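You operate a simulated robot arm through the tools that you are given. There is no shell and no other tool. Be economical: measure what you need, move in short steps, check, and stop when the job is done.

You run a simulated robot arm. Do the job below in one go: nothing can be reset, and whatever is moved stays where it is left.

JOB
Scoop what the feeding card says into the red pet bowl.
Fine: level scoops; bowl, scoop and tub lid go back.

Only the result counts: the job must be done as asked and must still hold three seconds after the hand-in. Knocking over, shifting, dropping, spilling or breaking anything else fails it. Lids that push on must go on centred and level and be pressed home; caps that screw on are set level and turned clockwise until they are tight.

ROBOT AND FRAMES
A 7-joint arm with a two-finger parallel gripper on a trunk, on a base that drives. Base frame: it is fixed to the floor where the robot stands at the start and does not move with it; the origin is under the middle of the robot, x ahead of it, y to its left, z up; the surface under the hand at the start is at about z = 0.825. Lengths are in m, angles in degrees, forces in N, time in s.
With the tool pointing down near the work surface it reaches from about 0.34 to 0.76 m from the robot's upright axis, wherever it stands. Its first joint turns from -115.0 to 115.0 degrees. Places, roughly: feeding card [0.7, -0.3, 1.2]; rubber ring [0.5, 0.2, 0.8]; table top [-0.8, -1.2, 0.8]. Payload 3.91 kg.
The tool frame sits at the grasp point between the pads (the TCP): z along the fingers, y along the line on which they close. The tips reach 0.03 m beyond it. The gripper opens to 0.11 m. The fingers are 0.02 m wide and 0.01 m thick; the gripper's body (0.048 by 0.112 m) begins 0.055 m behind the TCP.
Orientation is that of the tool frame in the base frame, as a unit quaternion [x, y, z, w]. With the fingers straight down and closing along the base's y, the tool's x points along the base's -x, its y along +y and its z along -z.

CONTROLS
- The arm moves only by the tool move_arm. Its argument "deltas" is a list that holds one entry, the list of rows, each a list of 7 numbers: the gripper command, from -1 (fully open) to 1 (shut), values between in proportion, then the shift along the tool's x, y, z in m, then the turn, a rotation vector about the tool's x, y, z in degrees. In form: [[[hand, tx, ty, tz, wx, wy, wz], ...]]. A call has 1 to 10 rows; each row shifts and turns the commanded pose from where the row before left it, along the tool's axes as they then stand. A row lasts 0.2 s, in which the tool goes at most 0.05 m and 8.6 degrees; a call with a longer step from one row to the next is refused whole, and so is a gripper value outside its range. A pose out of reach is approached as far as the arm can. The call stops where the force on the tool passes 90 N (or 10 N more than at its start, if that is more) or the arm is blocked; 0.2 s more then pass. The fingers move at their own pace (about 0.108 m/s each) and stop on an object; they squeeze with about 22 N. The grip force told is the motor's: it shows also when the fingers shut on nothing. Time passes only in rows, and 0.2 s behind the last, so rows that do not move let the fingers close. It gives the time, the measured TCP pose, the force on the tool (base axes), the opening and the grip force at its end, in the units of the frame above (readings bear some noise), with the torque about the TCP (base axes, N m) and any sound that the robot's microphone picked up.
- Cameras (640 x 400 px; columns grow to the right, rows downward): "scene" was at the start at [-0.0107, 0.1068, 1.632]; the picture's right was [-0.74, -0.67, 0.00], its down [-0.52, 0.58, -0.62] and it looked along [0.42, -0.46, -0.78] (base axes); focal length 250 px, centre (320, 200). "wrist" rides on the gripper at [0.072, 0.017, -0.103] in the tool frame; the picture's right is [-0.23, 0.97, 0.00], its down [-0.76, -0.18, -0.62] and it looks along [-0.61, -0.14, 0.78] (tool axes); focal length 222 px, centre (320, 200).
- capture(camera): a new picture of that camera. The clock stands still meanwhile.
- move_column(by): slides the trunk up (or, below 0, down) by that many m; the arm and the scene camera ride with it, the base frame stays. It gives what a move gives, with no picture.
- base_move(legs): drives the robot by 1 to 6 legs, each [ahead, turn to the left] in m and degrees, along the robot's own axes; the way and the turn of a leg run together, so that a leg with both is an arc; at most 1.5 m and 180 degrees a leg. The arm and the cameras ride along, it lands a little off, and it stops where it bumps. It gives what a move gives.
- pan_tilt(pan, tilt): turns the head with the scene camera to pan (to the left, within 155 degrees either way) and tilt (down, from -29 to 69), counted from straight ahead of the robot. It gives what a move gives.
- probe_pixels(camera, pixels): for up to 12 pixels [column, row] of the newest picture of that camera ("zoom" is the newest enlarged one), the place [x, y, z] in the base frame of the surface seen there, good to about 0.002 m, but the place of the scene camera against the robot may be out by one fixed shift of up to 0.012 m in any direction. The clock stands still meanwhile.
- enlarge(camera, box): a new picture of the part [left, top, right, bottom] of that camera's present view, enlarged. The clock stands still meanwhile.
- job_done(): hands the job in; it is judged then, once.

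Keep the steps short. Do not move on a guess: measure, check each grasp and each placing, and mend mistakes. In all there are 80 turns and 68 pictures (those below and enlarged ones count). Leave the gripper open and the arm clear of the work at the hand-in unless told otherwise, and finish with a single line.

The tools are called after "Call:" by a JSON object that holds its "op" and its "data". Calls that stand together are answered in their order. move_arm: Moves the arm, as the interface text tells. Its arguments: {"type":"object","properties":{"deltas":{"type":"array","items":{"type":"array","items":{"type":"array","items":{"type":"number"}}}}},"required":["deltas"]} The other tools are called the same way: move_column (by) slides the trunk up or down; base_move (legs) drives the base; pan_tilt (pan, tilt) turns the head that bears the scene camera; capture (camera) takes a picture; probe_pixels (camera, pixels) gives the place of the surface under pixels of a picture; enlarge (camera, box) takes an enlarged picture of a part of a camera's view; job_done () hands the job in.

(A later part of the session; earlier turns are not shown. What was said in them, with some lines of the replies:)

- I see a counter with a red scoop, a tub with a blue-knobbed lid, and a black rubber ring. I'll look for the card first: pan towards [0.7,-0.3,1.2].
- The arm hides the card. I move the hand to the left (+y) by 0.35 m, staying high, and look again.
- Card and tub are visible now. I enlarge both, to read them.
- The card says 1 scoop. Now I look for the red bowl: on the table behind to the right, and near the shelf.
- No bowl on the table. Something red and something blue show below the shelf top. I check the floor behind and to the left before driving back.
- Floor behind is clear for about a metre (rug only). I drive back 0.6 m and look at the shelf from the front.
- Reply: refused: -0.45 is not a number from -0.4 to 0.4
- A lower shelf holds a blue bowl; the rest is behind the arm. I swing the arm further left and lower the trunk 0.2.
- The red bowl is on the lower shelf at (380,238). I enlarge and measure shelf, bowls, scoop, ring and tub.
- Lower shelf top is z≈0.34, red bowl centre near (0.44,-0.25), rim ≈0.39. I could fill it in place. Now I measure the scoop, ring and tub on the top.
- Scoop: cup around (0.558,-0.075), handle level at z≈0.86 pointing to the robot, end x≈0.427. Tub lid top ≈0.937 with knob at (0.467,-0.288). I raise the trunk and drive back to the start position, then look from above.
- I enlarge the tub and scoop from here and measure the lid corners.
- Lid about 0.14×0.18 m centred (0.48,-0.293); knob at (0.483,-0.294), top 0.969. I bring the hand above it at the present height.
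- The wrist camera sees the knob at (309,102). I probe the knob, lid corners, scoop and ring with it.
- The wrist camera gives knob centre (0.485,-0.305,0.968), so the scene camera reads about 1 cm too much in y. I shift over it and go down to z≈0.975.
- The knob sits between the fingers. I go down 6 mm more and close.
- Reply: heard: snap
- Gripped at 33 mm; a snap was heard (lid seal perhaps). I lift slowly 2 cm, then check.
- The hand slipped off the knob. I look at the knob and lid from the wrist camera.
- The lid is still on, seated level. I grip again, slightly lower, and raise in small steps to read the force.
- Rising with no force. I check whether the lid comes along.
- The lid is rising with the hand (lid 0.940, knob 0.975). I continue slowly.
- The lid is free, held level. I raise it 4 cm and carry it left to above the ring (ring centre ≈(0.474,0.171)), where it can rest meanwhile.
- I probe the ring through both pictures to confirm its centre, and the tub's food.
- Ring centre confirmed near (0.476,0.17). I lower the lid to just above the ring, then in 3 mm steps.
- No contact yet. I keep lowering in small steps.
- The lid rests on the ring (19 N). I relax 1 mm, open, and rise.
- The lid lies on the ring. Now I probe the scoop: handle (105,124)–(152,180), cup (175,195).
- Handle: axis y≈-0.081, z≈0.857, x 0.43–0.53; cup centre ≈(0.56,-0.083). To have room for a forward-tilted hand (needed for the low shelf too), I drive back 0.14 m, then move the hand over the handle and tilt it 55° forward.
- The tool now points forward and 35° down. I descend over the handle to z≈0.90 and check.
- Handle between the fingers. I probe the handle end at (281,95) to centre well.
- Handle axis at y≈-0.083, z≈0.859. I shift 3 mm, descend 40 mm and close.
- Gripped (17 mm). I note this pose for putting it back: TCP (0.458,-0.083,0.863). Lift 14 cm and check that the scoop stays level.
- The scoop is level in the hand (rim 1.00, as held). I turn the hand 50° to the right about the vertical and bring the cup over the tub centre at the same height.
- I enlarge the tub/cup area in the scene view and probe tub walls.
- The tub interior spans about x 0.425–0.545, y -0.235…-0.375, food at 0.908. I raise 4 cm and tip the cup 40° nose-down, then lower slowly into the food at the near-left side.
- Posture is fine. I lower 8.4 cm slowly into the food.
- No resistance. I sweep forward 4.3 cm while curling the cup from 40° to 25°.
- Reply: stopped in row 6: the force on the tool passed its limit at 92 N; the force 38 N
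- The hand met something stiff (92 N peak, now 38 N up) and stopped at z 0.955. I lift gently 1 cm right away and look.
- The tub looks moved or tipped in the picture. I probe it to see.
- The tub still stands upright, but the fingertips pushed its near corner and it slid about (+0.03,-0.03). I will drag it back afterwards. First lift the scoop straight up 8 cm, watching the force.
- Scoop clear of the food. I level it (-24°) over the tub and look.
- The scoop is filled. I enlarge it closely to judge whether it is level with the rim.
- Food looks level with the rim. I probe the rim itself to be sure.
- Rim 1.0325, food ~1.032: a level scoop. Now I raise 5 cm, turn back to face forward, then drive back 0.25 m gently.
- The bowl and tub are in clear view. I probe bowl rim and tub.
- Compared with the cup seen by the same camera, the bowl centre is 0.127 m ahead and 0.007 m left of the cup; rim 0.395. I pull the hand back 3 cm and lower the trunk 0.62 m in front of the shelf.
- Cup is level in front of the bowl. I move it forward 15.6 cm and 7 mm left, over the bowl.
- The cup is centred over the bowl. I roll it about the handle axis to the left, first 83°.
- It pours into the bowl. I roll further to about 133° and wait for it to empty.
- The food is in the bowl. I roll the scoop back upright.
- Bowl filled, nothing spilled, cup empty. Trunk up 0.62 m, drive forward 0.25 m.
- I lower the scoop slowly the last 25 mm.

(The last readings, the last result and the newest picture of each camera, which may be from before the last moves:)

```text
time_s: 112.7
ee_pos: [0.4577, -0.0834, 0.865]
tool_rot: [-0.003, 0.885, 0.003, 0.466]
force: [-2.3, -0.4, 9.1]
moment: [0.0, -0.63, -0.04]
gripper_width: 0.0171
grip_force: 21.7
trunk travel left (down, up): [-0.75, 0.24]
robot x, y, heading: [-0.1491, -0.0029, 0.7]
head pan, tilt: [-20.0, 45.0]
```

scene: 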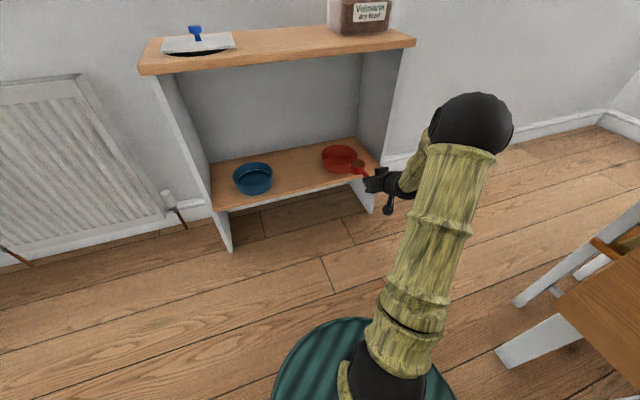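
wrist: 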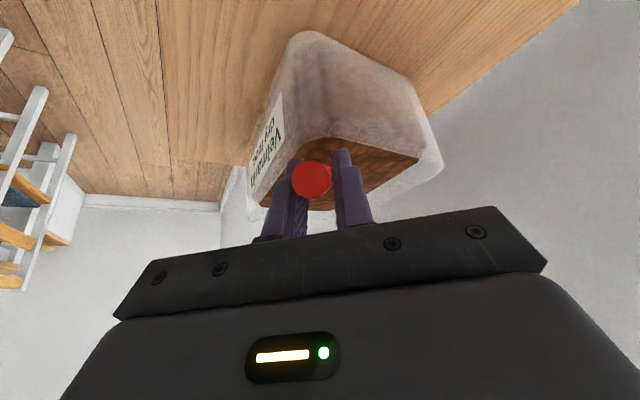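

The cup touches the shelf (9 N at the cup). One more millimetre, then open to 6 cm and rise vertically.

Call:
{"op": "move_arm", "data": {"deltas": [[[1, 0.001, 0, 0.0006, 0, 0, 0], [-0.1, 0, 0, 0, 0, 0, 0], [-0.1, 0, 0, 0, 0, 0, 0], [-0.1, 0, 0, 0, 0, 0, 0], [-0.1, -0.0165, 0, -0.0114, 0, 0, 0], [-0.1, -0.0247, 0, -0.0171, 0, 0, 0], [-0.1, -0.0329, 0, -0.0228, 0, 0, 0], [-0.1, -0.0329, 0, -0.0228, 0, 0, 0], [-0.1, -0.0165, 0, -0.0114, 0, 0, 0]]]}}

Call:
{"op": "move_arm", "data": {"deltas": [[[-1, 0, 0, 0, 0, 7.9, 0], [-1, 0, 0, 0, 0, 7.9, 0], [-1, 0, 0, 0, 0, 7.9, 0], [-1, 0, 0, 0, 0, 7.9, 0], [-1, 0, 0, 0, 0, 7.9, 0], [-1, 0, 0, 0, 0, 7.9, 0], [-1, 0, 0, 0, 0, 7.2, 0], [-1, 0, 0, 0, 0, 0, 0]]]}}

Call:
{"op": "capture", "data": {"camera": "scene"}}

Call:
{"op": "capture", "data": {"camera": "wrist"}}

```text
time_s: 114.7
ee_pos: [0.457, -0.0841, 1.0126]
tool_rot: [-0.002, 0.886, 0.003, 0.464]
force: [-0.8, -0.4, -0.8]
moment: [-0.01, 0.04, 0.01]
gripper_width: 0.0604
grip_force: 0.1
trunk travel left (down, up): [-0.75, 0.24]
robot x, y, heading: [-0.1448, -0.0028, 0.4]
head pan, tilt: [-20.0, 45.0]
```

```text
time_s: 116.5
ee_pos: [0.4588, -0.0823, 1.0132]
tool_rot: [-0.004, 1.0, 0.001, 0.006]
force: [0.8, 0.1, 0.3]
moment: [0.0, 0.0, -0.01]
gripper_width: 0.1102
grip_force: 0.0
trunk travel left (down, up): [-0.75, 0.24]
robot x, y, heading: [-0.1472, -0.0061, 0.6]
head pan, tilt: [-20.0, 45.0]
```

```text
11 pictures are left
```

scene: 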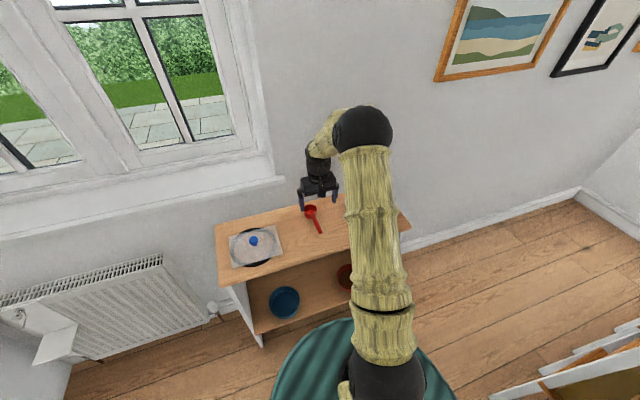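

```text
10 pictures are left
```

wrist: 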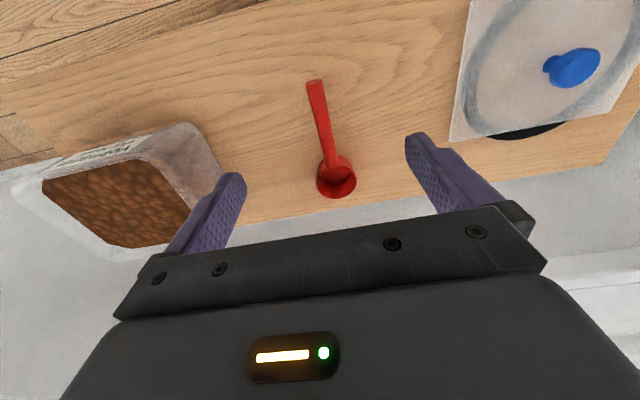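

The scoop is back in place. Next the tub: I move the hand above its left wall, high, and take a wrist picture to measure its present place.

Call:
{"op": "move_arm", "data": {"deltas": [[[-1, 0, -0.01, -0.03, 0, 0.7, 0], [-1, 0, -0.02, -0.04, 0, 0, 0], [-1, 0, -0.04, -0.02, 0, 0, 0], [-1, -0.005, -0.04, 0, 0, 0, 0], [-1, -0.005, -0.04, 0, 0, 0, 0], [-1, -0.005, -0.03, 0, 0, 0, 0], [-1, -0.005, -0.03, 0, 0, 0, 0], [-1, 0, -0.03, 0, 0, 0, 0], [-1, 0, 0, 0, 0, 0, 0]]]}}

Call:
{"op": "capture", "data": {"camera": "wrist"}}

```text
time_s: 118.5
ee_pos: [0.4783, -0.3247, 1.1023]
tool_rot: [-0.004, 1.0, 0.002, 0.002]
force: [-0.4, -0.7, -0.3]
moment: [0.0, -0.05, 0.0]
gripper_width: 0.1099
grip_force: 0.1
trunk travel left (down, up): [-0.75, 0.24]
robot x, y, heading: [-0.1482, -0.0065, 0.3]
head pan, tilt: [-20.0, 45.0]
```

```text
9 pictures are left
```

wrist: 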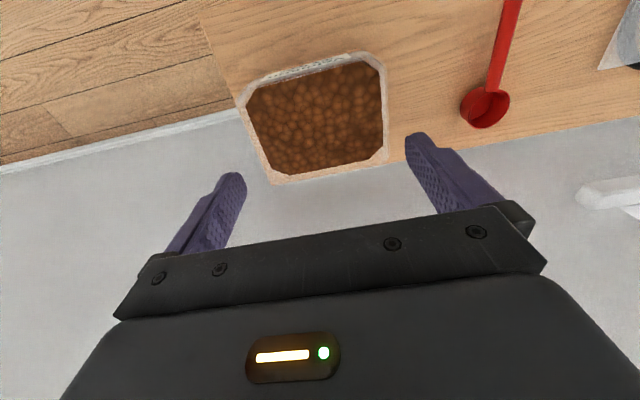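

Call:
{"op": "enlarge", "data": {"camera": "wrist", "box": [220, 30, 420, 200]}}

Call:
{"op": "probe_pixels", "data": {"camera": "wrist", "pixels": [[386, 100], [386, 140], [385, 80], [378, 58], [320, 66], [280, 77], [340, 167], [300, 177], [258, 150], [247, 118], [376, 100], [330, 100]]}}

```text
2.35 times, centred on (320, 115) of wrist
```

zoom: 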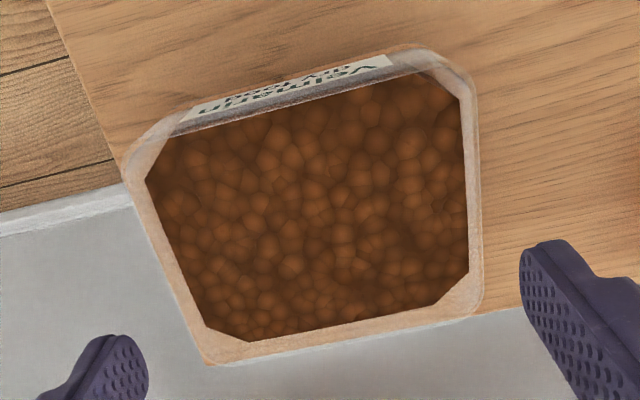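

```text
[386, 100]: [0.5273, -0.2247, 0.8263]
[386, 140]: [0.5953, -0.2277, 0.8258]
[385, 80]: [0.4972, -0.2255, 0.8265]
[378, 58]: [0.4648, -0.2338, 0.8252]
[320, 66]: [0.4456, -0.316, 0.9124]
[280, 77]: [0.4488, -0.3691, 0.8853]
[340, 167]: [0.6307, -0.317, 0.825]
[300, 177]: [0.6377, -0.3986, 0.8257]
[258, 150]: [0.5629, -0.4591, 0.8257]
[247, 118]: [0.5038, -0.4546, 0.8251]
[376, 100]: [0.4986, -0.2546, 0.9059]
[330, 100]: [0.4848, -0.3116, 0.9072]
```

The walls are clear, so I probe just inside the food edges instead, in the enlarged picture.

Call:
{"op": "probe_pixels", "data": {"camera": "zoom", "pixels": [[457, 130], [464, 220], [440, 84], [240, 115], [360, 92], [280, 338], [400, 310], [155, 200], [195, 310], [476, 150], [478, 240], [300, 84]]}}

```text
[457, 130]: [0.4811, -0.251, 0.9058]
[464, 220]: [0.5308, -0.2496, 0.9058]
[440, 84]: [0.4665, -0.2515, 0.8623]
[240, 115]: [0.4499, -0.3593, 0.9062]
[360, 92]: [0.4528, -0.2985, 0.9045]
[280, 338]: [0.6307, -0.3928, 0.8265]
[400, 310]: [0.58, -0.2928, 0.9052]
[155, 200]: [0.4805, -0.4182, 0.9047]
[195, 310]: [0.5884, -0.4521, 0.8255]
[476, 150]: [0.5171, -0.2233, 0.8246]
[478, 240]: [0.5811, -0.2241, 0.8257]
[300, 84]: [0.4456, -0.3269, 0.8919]
```

No yaw error; the tub has shifted by about (+0.031,-0.030). I move above its left wall (0.516,-0.247), narrow the fingers to 5 cm and go down to pinch the wall above the food.

Call:
{"op": "move_arm", "data": {"deltas": [[[0.1, -0.019, 0.039, 0, 0, 0, 0], [0.1, -0.019, 0.0387, 0, 0, 0, 0], [0.1, 0, 0, 0.04, 0, 0, 0], [0.1, 0, 0, 0.04, 0, 0, 0], [0.1, 0, 0, 0.03, 0, 0, 0], [0.1, 0, 0, 0, 0, 0, 0]]]}}

Call:
{"op": "capture", "data": {"camera": "wrist"}}

```text
time_s: 119.9
ee_pos: [0.5165, -0.2459, 0.9912]
tool_rot: [-0.004, 1.0, 0.002, 0.001]
force: [0.0, 0.1, -0.9]
moment: [-0.03, -0.02, -0.04]
gripper_width: 0.0496
grip_force: 0.0
trunk travel left (down, up): [-0.75, 0.24]
robot x, y, heading: [-0.1448, -0.005, 0.4]
head pan, tilt: [-20.0, 45.0]
```

```text
7 pictures are left
```

wrist: 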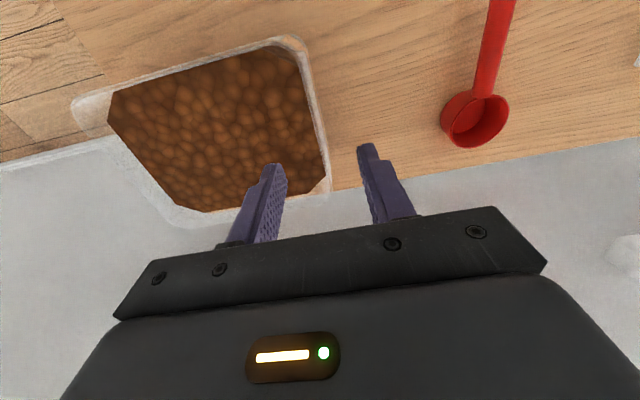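

The fingers straddle the left wall. I go down to z 0.945 and close.

Call:
{"op": "move_arm", "data": {"deltas": [[[0.1, 0, 0, 0.02, 0, 0, 0], [0.1, 0, 0, 0.016, 0, 0, 0], [0.1, 0, 0, 0.01, 0, 0, 0], [1, 0, 0, 0, 0, 0, 0], [1, 0, 0, 0, 0, 0, 0], [1, 0, 0, 0, 0, 0, 0]]]}}

```text
time_s: 121.3
ee_pos: [0.5159, -0.2456, 0.9461]
tool_rot: [-0.004, 1.0, 0.002, 0.001]
force: [-0.3, -0.8, -0.1]
moment: [-0.09, -0.23, -0.01]
gripper_width: 0.0027
grip_force: 22.1
trunk travel left (down, up): [-0.75, 0.24]
robot x, y, heading: [-0.1481, -0.0011, 0.4]
head pan, tilt: [-20.0, 45.0]
```

Wall gripped (2.7 mm) at y=-0.2456; originally it was at -0.2155. I drag the tub by (-0.031,+0.030).

Call:
{"op": "move_arm", "data": {"deltas": [[[1, 0.004, 0.004, 0, 0, 0, 0], [1, 0.006, 0.006, 0, 0, 0, 0], [1, 0.006, 0.006, 0, 0, 0, 0], [1, 0.006, 0.006, 0, 0, 0, 0], [1, 0.005, 0.005, 0, 0, 0, 0], [1, 0.004, 0.003, 0, 0, 0, 0], [1, 0, 0, 0, 0, 0, 0]]]}}

Call:
{"op": "capture", "data": {"camera": "scene"}}

```text
time_s: 122.9
ee_pos: [0.4845, -0.2156, 0.9459]
tool_rot: [-0.005, 1.0, 0.001, 0.001]
force: [1.8, -1.7, 1.0]
moment: [-0.04, -0.23, 0.15]
gripper_width: 0.0029
grip_force: 22.0
trunk travel left (down, up): [-0.75, 0.24]
robot x, y, heading: [-0.1472, -0.0033, 0.4]
head pan, tilt: [-20.0, 45.0]
```

```text
6 pictures are left
```

scene: 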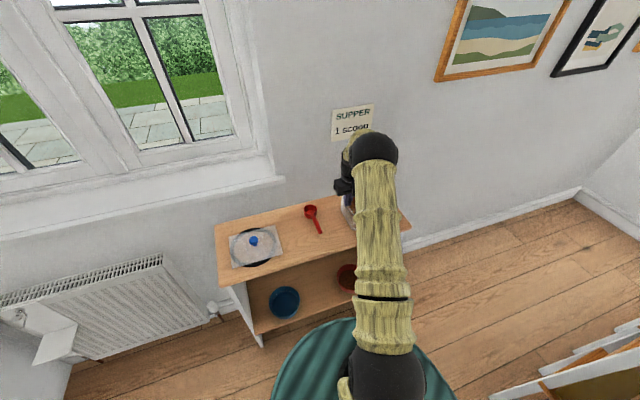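

Dragged. I release, rise and look down from the same viewpoint as before.

Call:
{"op": "move_arm", "data": {"deltas": [[[0.5, 0, 0, 0, 0, 0, 0], [0.5, 0, 0, 0, 0, 0, 0], [0.5, 0, 0, -0.02, 0, 0, 0], [0.5, 0, 0, -0.04, 0, 0, 0], [0, 0, 0, -0.05, 0, 0, 0], [-1, 0, -0.045, -0.02, 0, 0, 0], [-1, 0, -0.045, -0.02, 0, 0, 0], [-1, 0, -0.02, 0, 0, 0, 0], [-1, 0, 0, 0, 0, 0, 0]]]}}

Call:
{"op": "enlarge", "data": {"camera": "wrist", "box": [210, 20, 430, 200]}}

```text
time_s: 124.9
ee_pos: [0.4864, -0.3264, 1.0967]
tool_rot: [-0.004, 1.0, 0.002, 0.002]
force: [0.2, 0.6, 0.0]
moment: [0.01, 0.02, -0.01]
gripper_width: 0.11
grip_force: 0.1
trunk travel left (down, up): [-0.75, 0.24]
robot x, y, heading: [-0.1473, -0.0039, 0.3]
head pan, tilt: [-20.0, 45.0]
```

```text
2.22 times, centred on (320, 110) of wrist
```

zoom: 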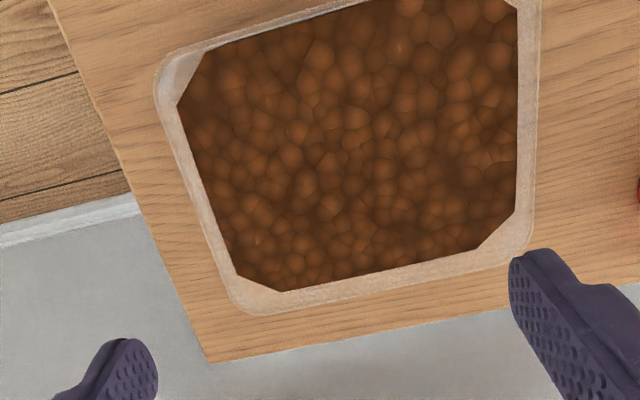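

Call:
{"op": "probe_pixels", "data": {"camera": "zoom", "pixels": [[515, 60], [512, 190], [514, 130], [300, 30], [215, 52], [290, 286], [450, 254], [370, 270], [186, 120], [228, 245], [182, 100], [235, 262]]}}

```text
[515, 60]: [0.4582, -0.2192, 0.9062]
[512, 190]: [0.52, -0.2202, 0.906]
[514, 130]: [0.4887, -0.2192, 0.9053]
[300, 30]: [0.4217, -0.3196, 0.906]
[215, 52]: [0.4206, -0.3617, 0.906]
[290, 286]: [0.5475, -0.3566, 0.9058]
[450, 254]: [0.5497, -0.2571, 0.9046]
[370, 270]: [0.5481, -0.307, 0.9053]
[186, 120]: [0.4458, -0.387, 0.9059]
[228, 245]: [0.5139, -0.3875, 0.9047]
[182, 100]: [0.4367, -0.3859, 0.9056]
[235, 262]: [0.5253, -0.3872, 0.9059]
```

The tub is back: centre (0.4845,-0.304), yaw as originally (~-1°). Now I fetch the lid: knob at (0.473,0.168).

Call:
{"op": "move_arm", "data": {"deltas": [[[-1, 0.001, 0.03, 0, 0, 0, 0], [-1, 0.0013, 0.049, 0, 0, 0, 0], [-1, 0.0013, 0.049, 0, 0, 0, 0], [-1, 0.0013, 0.049, 0, 0, 0, 0], [-1, 0.0013, 0.049, 0, 0, 0, 0], [-1, 0.0013, 0.049, 0, 0, 0, 0], [-1, 0.0013, 0.049, 0, 0, 0, 0], [-1, 0.0013, 0.049, 0, 0, 0, 0], [-1, 0.0013, 0.049, 0, 0, 0, 0], [-1, 0.0013, 0.049, 0, 0, 0, 0]]]}}

Call:
{"op": "move_arm", "data": {"deltas": [[[-1, 0, 0.024, 0.02, 0, 0, 0], [-1, 0, 0, 0.04, 0, 0, 0], [-1, 0, 0, 0.04, 0, 0, 0], [-1, 0, 0, 0.04, 0, 0, 0], [-1, 0, 0, 0.03, 0, 0, 0], [-1, 0, 0, 0, 0, 0, 0]]]}}

Call:
{"op": "capture", "data": {"camera": "wrist"}}

```text
time_s: 127.1
ee_pos: [0.4701, 0.1467, 1.0943]
tool_rot: [-0.004, 1.0, 0.002, 0.002]
force: [-0.8, 0.1, 0.0]
moment: [0.01, 0.01, 0.01]
gripper_width: 0.1103
grip_force: 0.0
trunk travel left (down, up): [-0.75, 0.24]
robot x, y, heading: [-0.1481, -0.004, 0.4]
head pan, tilt: [-20.0, 45.0]
```

```text
time_s: 128.5
ee_pos: [0.4701, 0.1701, 0.9269]
tool_rot: [-0.004, 1.0, 0.002, 0.001]
force: [0.5, 0.1, -0.2]
moment: [-0.01, 0.0, -0.02]
gripper_width: 0.11
grip_force: 0.0
trunk travel left (down, up): [-0.75, 0.24]
robot x, y, heading: [-0.1438, -0.007, 0.2]
head pan, tilt: [-20.0, 45.0]
```

```text
4 pictures are left
```

wrist: 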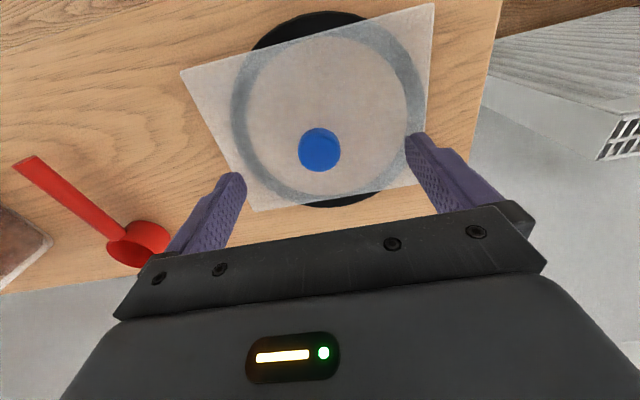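

Call:
{"op": "probe_pixels", "data": {"camera": "wrist", "pixels": [[319, 148], [303, 150], [337, 148], [319, 133], [319, 165], [428, 12], [190, 75]]}}

```text
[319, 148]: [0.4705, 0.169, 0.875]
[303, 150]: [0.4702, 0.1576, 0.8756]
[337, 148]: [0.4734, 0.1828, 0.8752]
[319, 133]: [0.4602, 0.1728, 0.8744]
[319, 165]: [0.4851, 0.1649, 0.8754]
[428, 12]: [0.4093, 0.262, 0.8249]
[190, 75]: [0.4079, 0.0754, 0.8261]
```

Knob centre (0.4726,0.1695), top 0.875. I correct 2.5 mm in x, descend to 0.877 and grip.

Call:
{"op": "move_arm", "data": {"deltas": [[[-1, -0.0025, -0.0005, 0.02, 0, 0, 0], [-1, 0, 0, 0.02, 0, 0, 0], [-1, 0, 0, 0.01, 0, 0, 0], [-1, 0, 0, 0, 0, 0, 0], [1, 0, 0, 0, 0, 0, 0], [1, 0, 0, 0, 0, 0, 0], [1, 0, 0, 0, 0, 0, 0], [1, 0, 0, 0, 0, 0, 0]]]}}

Call:
{"op": "move_arm", "data": {"deltas": [[[1, 0, 0, -0.002, 0, 0, 0], [1, 0, 0, -0.003, 0, 0, 0], [1, 0, 0, -0.004, 0, 0, 0], [1, 0, 0, -0.006, 0, 0, 0], [1, 0, 0, -0.01, 0, 0, 0], [1, 0, 0, -0.02, 0, 0, 0], [1, 0, 0, -0.03, 0, 0, 0], [1, 0, 0, -0.03, 0, 0, 0], [1, 0, 0, -0.03, 0, 0, 0], [1, 0, 0, -0.02, 0, 0, 0]]]}}

```text
time_s: 130.3
ee_pos: [0.4724, 0.1695, 0.8792]
tool_rot: [-0.003, 1.0, 0.001, 0.002]
force: [0.6, -0.6, 0.0]
moment: [0.01, 0.02, -0.01]
gripper_width: 0.0326
grip_force: 22.1
trunk travel left (down, up): [-0.75, 0.24]
robot x, y, heading: [-0.1491, -0.006, 0.0]
head pan, tilt: [-20.0, 45.0]
```

```text
time_s: 132.5
ee_pos: [0.4743, 0.1678, 1.0332]
tool_rot: [-0.004, 1.0, 0.002, 0.001]
force: [-0.4, 0.3, -0.7]
moment: [0.01, -0.03, -0.02]
gripper_width: 0.0323
grip_force: 22.1
trunk travel left (down, up): [-0.75, 0.24]
robot x, y, heading: [-0.1501, -0.0033, 0.3]
head pan, tilt: [-20.0, 45.0]
```

Lid held. I carry it over the tub: target (0.4845,-0.304).

Call:
{"op": "move_arm", "data": {"deltas": [[[1, 0, -0.012, 0, 0, 0, 0], [1, -0.001, -0.025, 0, 0, 0, 0], [1, -0.001, -0.035, 0, 0, 0, 0], [1, -0.001, -0.035, 0, 0, 0, 0], [1, -0.001, -0.035, 0, 0, 0, 0], [1, -0.001, -0.035, 0, 0, 0, 0], [1, -0.001, -0.035, 0, 0, 0, 0], [1, -0.001, -0.035, 0, 0, 0, 0], [1, -0.001, -0.035, 0, 0, 0, 0], [1, -0.001, -0.035, 0, 0, 0, 0]]]}}

Call:
{"op": "move_arm", "data": {"deltas": [[[1, -0.001, -0.035, 0, 0, 0, 0], [1, -0.001, -0.035, 0, 0, 0, 0], [1, 0, -0.035, 0, 0, 0, 0], [1, 0, -0.03, 0, 0, 0, 0], [1, 0, -0.015, 0, 0, 0, 0], [1, 0, -0.005, 0, 0, 0, 0], [1, 0, 0, 0, 0, 0, 0], [1, 0, 0, 0, 0, 0, 0]]]}}

```text
time_s: 134.7
ee_pos: [0.4829, -0.1502, 1.0329]
tool_rot: [-0.004, 1.0, 0.001, 0.001]
force: [0.3, 0.6, -0.8]
moment: [0.01, 0.0, 0.03]
gripper_width: 0.0322
grip_force: 21.8
trunk travel left (down, up): [-0.75, 0.24]
robot x, y, heading: [-0.1489, -0.0085, 0.5]
head pan, tilt: [-20.0, 45.0]
```

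```text
time_s: 136.5
ee_pos: [0.4891, -0.3039, 1.0301]
tool_rot: [-0.005, 1.0, 0.002, 0.002]
force: [-1.0, 0.2, 0.3]
moment: [0.0, -0.01, 0.02]
gripper_width: 0.0327
grip_force: 21.6
trunk travel left (down, up): [-0.75, 0.24]
robot x, y, heading: [-0.1476, -0.0037, 0.7]
head pan, tilt: [-20.0, 45.0]
```

I correct x by -4 mm and lower to just above the rim.

Call:
{"op": "move_arm", "data": {"deltas": [[[1, 0.004, 0, 0, 0, 0, 0], [1, 0, 0, 0.02, 0, 0, 0], [1, 0, 0, 0.02, 0, 0, 0], [1, 0, 0, 0.005, 0, 0, 0], [1, 0, 0, 0, 0, 0, 0], [1, 0, 0, 0, 0, 0, 0]]]}}

Call:
{"op": "capture", "data": {"camera": "wrist"}}

```text
time_s: 137.9
ee_pos: [0.4849, -0.3024, 0.9851]
tool_rot: [-0.005, 1.0, 0.002, 0.001]
force: [0.1, -0.1, -0.4]
moment: [-0.01, 0.01, 0.03]
gripper_width: 0.0324
grip_force: 22.3
trunk travel left (down, up): [-0.75, 0.24]
robot x, y, heading: [-0.148, -0.0055, 0.5]
head pan, tilt: [-20.0, 45.0]
```

```text
3 pictures are left
```

wrist: 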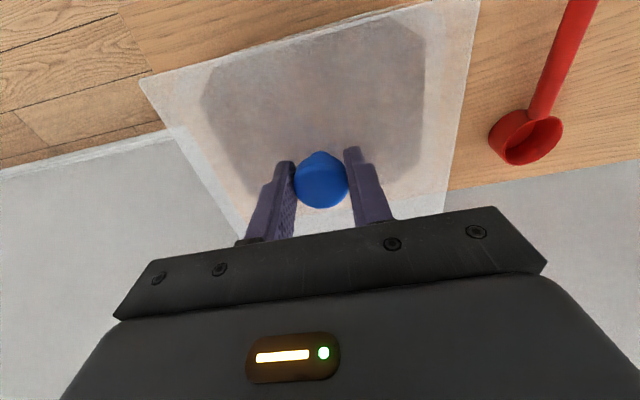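

Lid is aligned over the tub. I lower in small steps until it meets the rim.

Call:
{"op": "move_arm", "data": {"deltas": [[[1, 0, -0.001, 0.004, 0, 0, 0], [1, 0, 0, 0.003, 0, 0, 0], [1, 0, 0, 0.002, 0, 0, 0], [1, 0, 0, 0, 0, 0, 0]]]}}

Call:
{"op": "move_arm", "data": {"deltas": [[[1, 0, 0, 0.002, 0, 0, 0], [1, 0, 0, 0.002, 0, 0, 0], [1, 0, 0, 0, 0, 0, 0]]]}}

Call:
{"op": "move_arm", "data": {"deltas": [[[1, 0, 0, 0.002, 0, 0, 0], [1, 0, 0, 0.001, 0, 0, 0], [1, 0, 0, 0, 0, 0, 0]]]}}

```text
time_s: 138.9
ee_pos: [0.4834, -0.3048, 0.9766]
tool_rot: [-0.004, 1.0, 0.002, 0.001]
force: [0.0, 0.1, -0.7]
moment: [0.02, 0.01, -0.01]
gripper_width: 0.0325
grip_force: 22.3
trunk travel left (down, up): [-0.75, 0.24]
robot x, y, heading: [-0.1499, -0.0029, 0.2]
head pan, tilt: [-20.0, 45.0]
```

```text
time_s: 139.7
ee_pos: [0.485, -0.3049, 0.9732]
tool_rot: [-0.005, 1.0, 0.002, 0.001]
force: [0.2, 0.7, 0.3]
moment: [0.01, -0.01, -0.04]
gripper_width: 0.0325
grip_force: 21.5
trunk travel left (down, up): [-0.75, 0.24]
robot x, y, heading: [-0.147, -0.0051, 0.5]
head pan, tilt: [-20.0, 45.0]
```

```text
time_s: 140.5
ee_pos: [0.4828, -0.3043, 0.9712]
tool_rot: [-0.004, 1.0, 0.001, 0.001]
force: [0.1, 0.2, 1.8]
moment: [0.02, 0.01, 0.02]
gripper_width: 0.0323
grip_force: 22.3
trunk travel left (down, up): [-0.75, 0.24]
robot x, y, heading: [-0.1476, -0.0045, 0.4]
head pan, tilt: [-20.0, 45.0]
```

Contact begins. I press on by small steps through the grip.

Call:
{"op": "move_arm", "data": {"deltas": [[[1, 0, 0, 0.001, 0, 0, 0], [1, 0, 0, 0.001, 0, 0, 0], [1, 0, 0, 0, 0, 0, 0]]]}}

Call:
{"op": "move_arm", "data": {"deltas": [[[1, 0, 0, 0.001, 0, 0, 0], [1, 0, 0, 0.001, 0, 0, 0], [1, 0, 0, 0, 0, 0, 0]]]}}

```text
time_s: 141.3
ee_pos: [0.4836, -0.305, 0.9695]
tool_rot: [-0.004, 1.0, 0.001, 0.002]
force: [1.2, -0.6, 12.7]
moment: [-0.04, -0.06, 0.05]
gripper_width: 0.0324
grip_force: 21.7
trunk travel left (down, up): [-0.75, 0.24]
robot x, y, heading: [-0.1449, -0.0039, 0.5]
head pan, tilt: [-20.0, 45.0]
```

```text
time_s: 142.1
ee_pos: [0.483, -0.304, 0.9699]
tool_rot: [-0.005, 1.0, 0.0, 0.004]
force: [6.2, -4.1, 27.8]
moment: [-0.13, -0.16, 0.02]
gripper_width: 0.0325
grip_force: 22.0
trunk travel left (down, up): [-0.75, 0.24]
robot x, y, heading: [-0.1454, -0.0029, 0.3]
head pan, tilt: [-20.0, 45.0]
```

Seated at 28 N. I release, rise, close the fingers and press on the knob top from above.

Call:
{"op": "move_arm", "data": {"deltas": [[[1, 0, 0, -0.003, 0, 0, 0], [-1, 0, 0, 0, 0, 0, 0], [-1, 0, 0, 0, 0, 0, 0], [-1, 0, 0, -0.02, 0, 0, 0], [-1, 0, 0, -0.04, 0, 0, 0], [1, 0, 0, 0, 0, 0, 0], [1, 0, 0, 0, 0, 0, 0], [1, 0, 0, 0, 0, 0, 0], [1, 0, 0, 0, 0, 0, 0]]]}}

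Call:
{"op": "enlarge", "data": {"camera": "wrist", "box": [110, 0, 510, 250]}}

Call:
{"op": "probe_pixels", "data": {"camera": "zoom", "pixels": [[340, 225], [310, 225], [360, 225], [340, 205], [75, 120], [550, 15], [525, 295], [540, 150]]}}

```text
time_s: 144.1
ee_pos: [0.4837, -0.3045, 1.0268]
tool_rot: [-0.005, 1.0, 0.001, 0.003]
force: [0.4, 0.4, -0.5]
moment: [-0.01, -0.02, -0.01]
gripper_width: 0.0
grip_force: 21.3
trunk travel left (down, up): [-0.75, 0.24]
robot x, y, heading: [-0.1481, -0.0064, 0.3]
head pan, tilt: [-20.0, 45.0]
heard: snap
```

```text
1.60 times, centred on (310, 125) of wrist
```

zoom: 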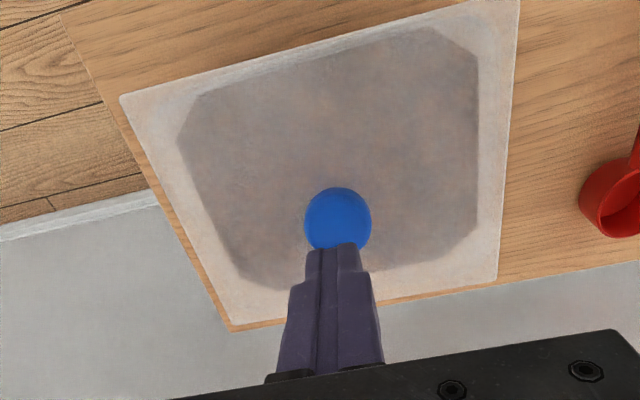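

```text
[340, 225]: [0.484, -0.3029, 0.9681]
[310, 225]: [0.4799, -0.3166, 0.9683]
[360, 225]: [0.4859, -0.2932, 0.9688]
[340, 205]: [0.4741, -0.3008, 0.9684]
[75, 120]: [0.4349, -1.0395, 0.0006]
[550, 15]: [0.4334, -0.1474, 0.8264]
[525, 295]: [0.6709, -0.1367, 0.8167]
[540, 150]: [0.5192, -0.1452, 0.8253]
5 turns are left
```

Snap heard; knob top 0.968 as originally, lid level. I press once on the knob and rise.

Call:
{"op": "move_arm", "data": {"deltas": [[[1, 0, 0, 0.015, 0, 0, 0], [1, 0, 0, 0.01, 0, 0, 0], [1, 0, 0, 0.003, 0, 0, 0], [1, 0, 0, 0.002, 0, 0, 0], [1, 0, 0, 0.001, 0, 0, 0], [1, 0, 0, 0.001, 0, 0, 0]]]}}

```text
time_s: 145.5
ee_pos: [0.4834, -0.3036, 0.9967]
tool_rot: [-0.004, 1.0, 0.001, 0.002]
force: [-1.2, 0.3, 2.7]
moment: [-0.01, 0.04, -0.01]
gripper_width: 0.0
grip_force: 22.1
trunk travel left (down, up): [-0.75, 0.24]
robot x, y, heading: [-0.1493, -0.0013, 0.2]
head pan, tilt: [-20.0, 45.0]
4 turns are left
```

Contact with the knob (2.7 N). I press 4 mm of commanded travel more, then rise and open.

Call:
{"op": "move_arm", "data": {"deltas": [[[1, 0, 0, 0.002, 0, 0, 0], [1, 0, 0, 0.002, 0, 0, 0], [1, 0, 0, 0.001, 0, 0, 0]]]}}

Call:
{"op": "move_arm", "data": {"deltas": [[[1, 0, 0, -0.02, 0, 0, 0], [1, 0, 0, -0.04, 0, 0, 0], [-1, 0, 0, -0.04, 0, 0, 0], [-1, 0, 0, -0.04, 0, 0, 0], [-1, 0.02, 0, -0.02, 0, 0, 0], [-1, 0.03, 0.02, 0, 0, 0, 0], [-1, 0.03, 0.03, 0, 0, 0, 0], [-1, 0.03, 0.03, 0, 0, 0, 0], [-1, 0, 0, 0, 0, 0, 0]]]}}

Call:
{"op": "capture", "data": {"camera": "wrist"}}

```text
time_s: 146.3
ee_pos: [0.4827, -0.3047, 0.9966]
tool_rot: [-0.005, 1.0, 0.001, 0.006]
force: [1.0, -1.3, 32.0]
moment: [-0.05, 0.11, 0.0]
gripper_width: 0.0002
grip_force: 21.9
trunk travel left (down, up): [-0.75, 0.24]
robot x, y, heading: [-0.1465, -0.0064, 0.2]
head pan, tilt: [-20.0, 45.0]
```

```text
time_s: 148.3
ee_pos: [0.3734, -0.2255, 1.1508]
tool_rot: [-0.004, 1.0, 0.001, 0.002]
force: [-0.6, -0.5, 0.7]
moment: [0.0, 0.0, 0.01]
gripper_width: 0.1101
grip_force: 0.0
trunk travel left (down, up): [-0.75, 0.24]
robot x, y, heading: [-0.1502, -0.0012, 0.4]
head pan, tilt: [-20.0, 45.0]
```

```text
1 pictures are left
3 turns are left
```

wrist: 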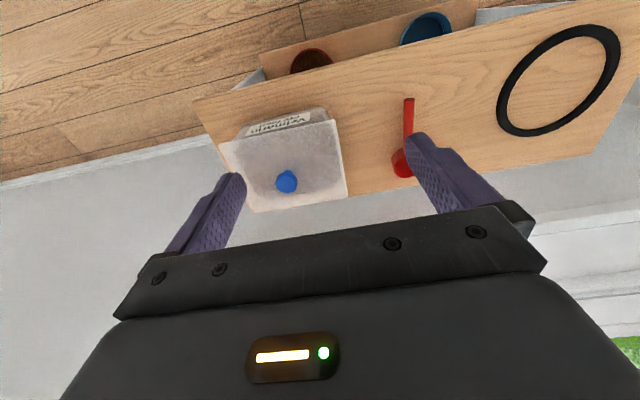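

The lid held firm at 32 N and sits level. Scoop, ring, tub and filled bowl are all in place, the gripper is open and the arm is clear. I hand in.

Call:
{"op": "job_done", "data": {}}

```text
The job is handed in.
```

One level scoop is in the red bowl, which never left the lower shelf; the scoop is back and the lid is pressed home, but while scooping I knocked the tub about 4 cm and dragged it back to within about 1 mm.
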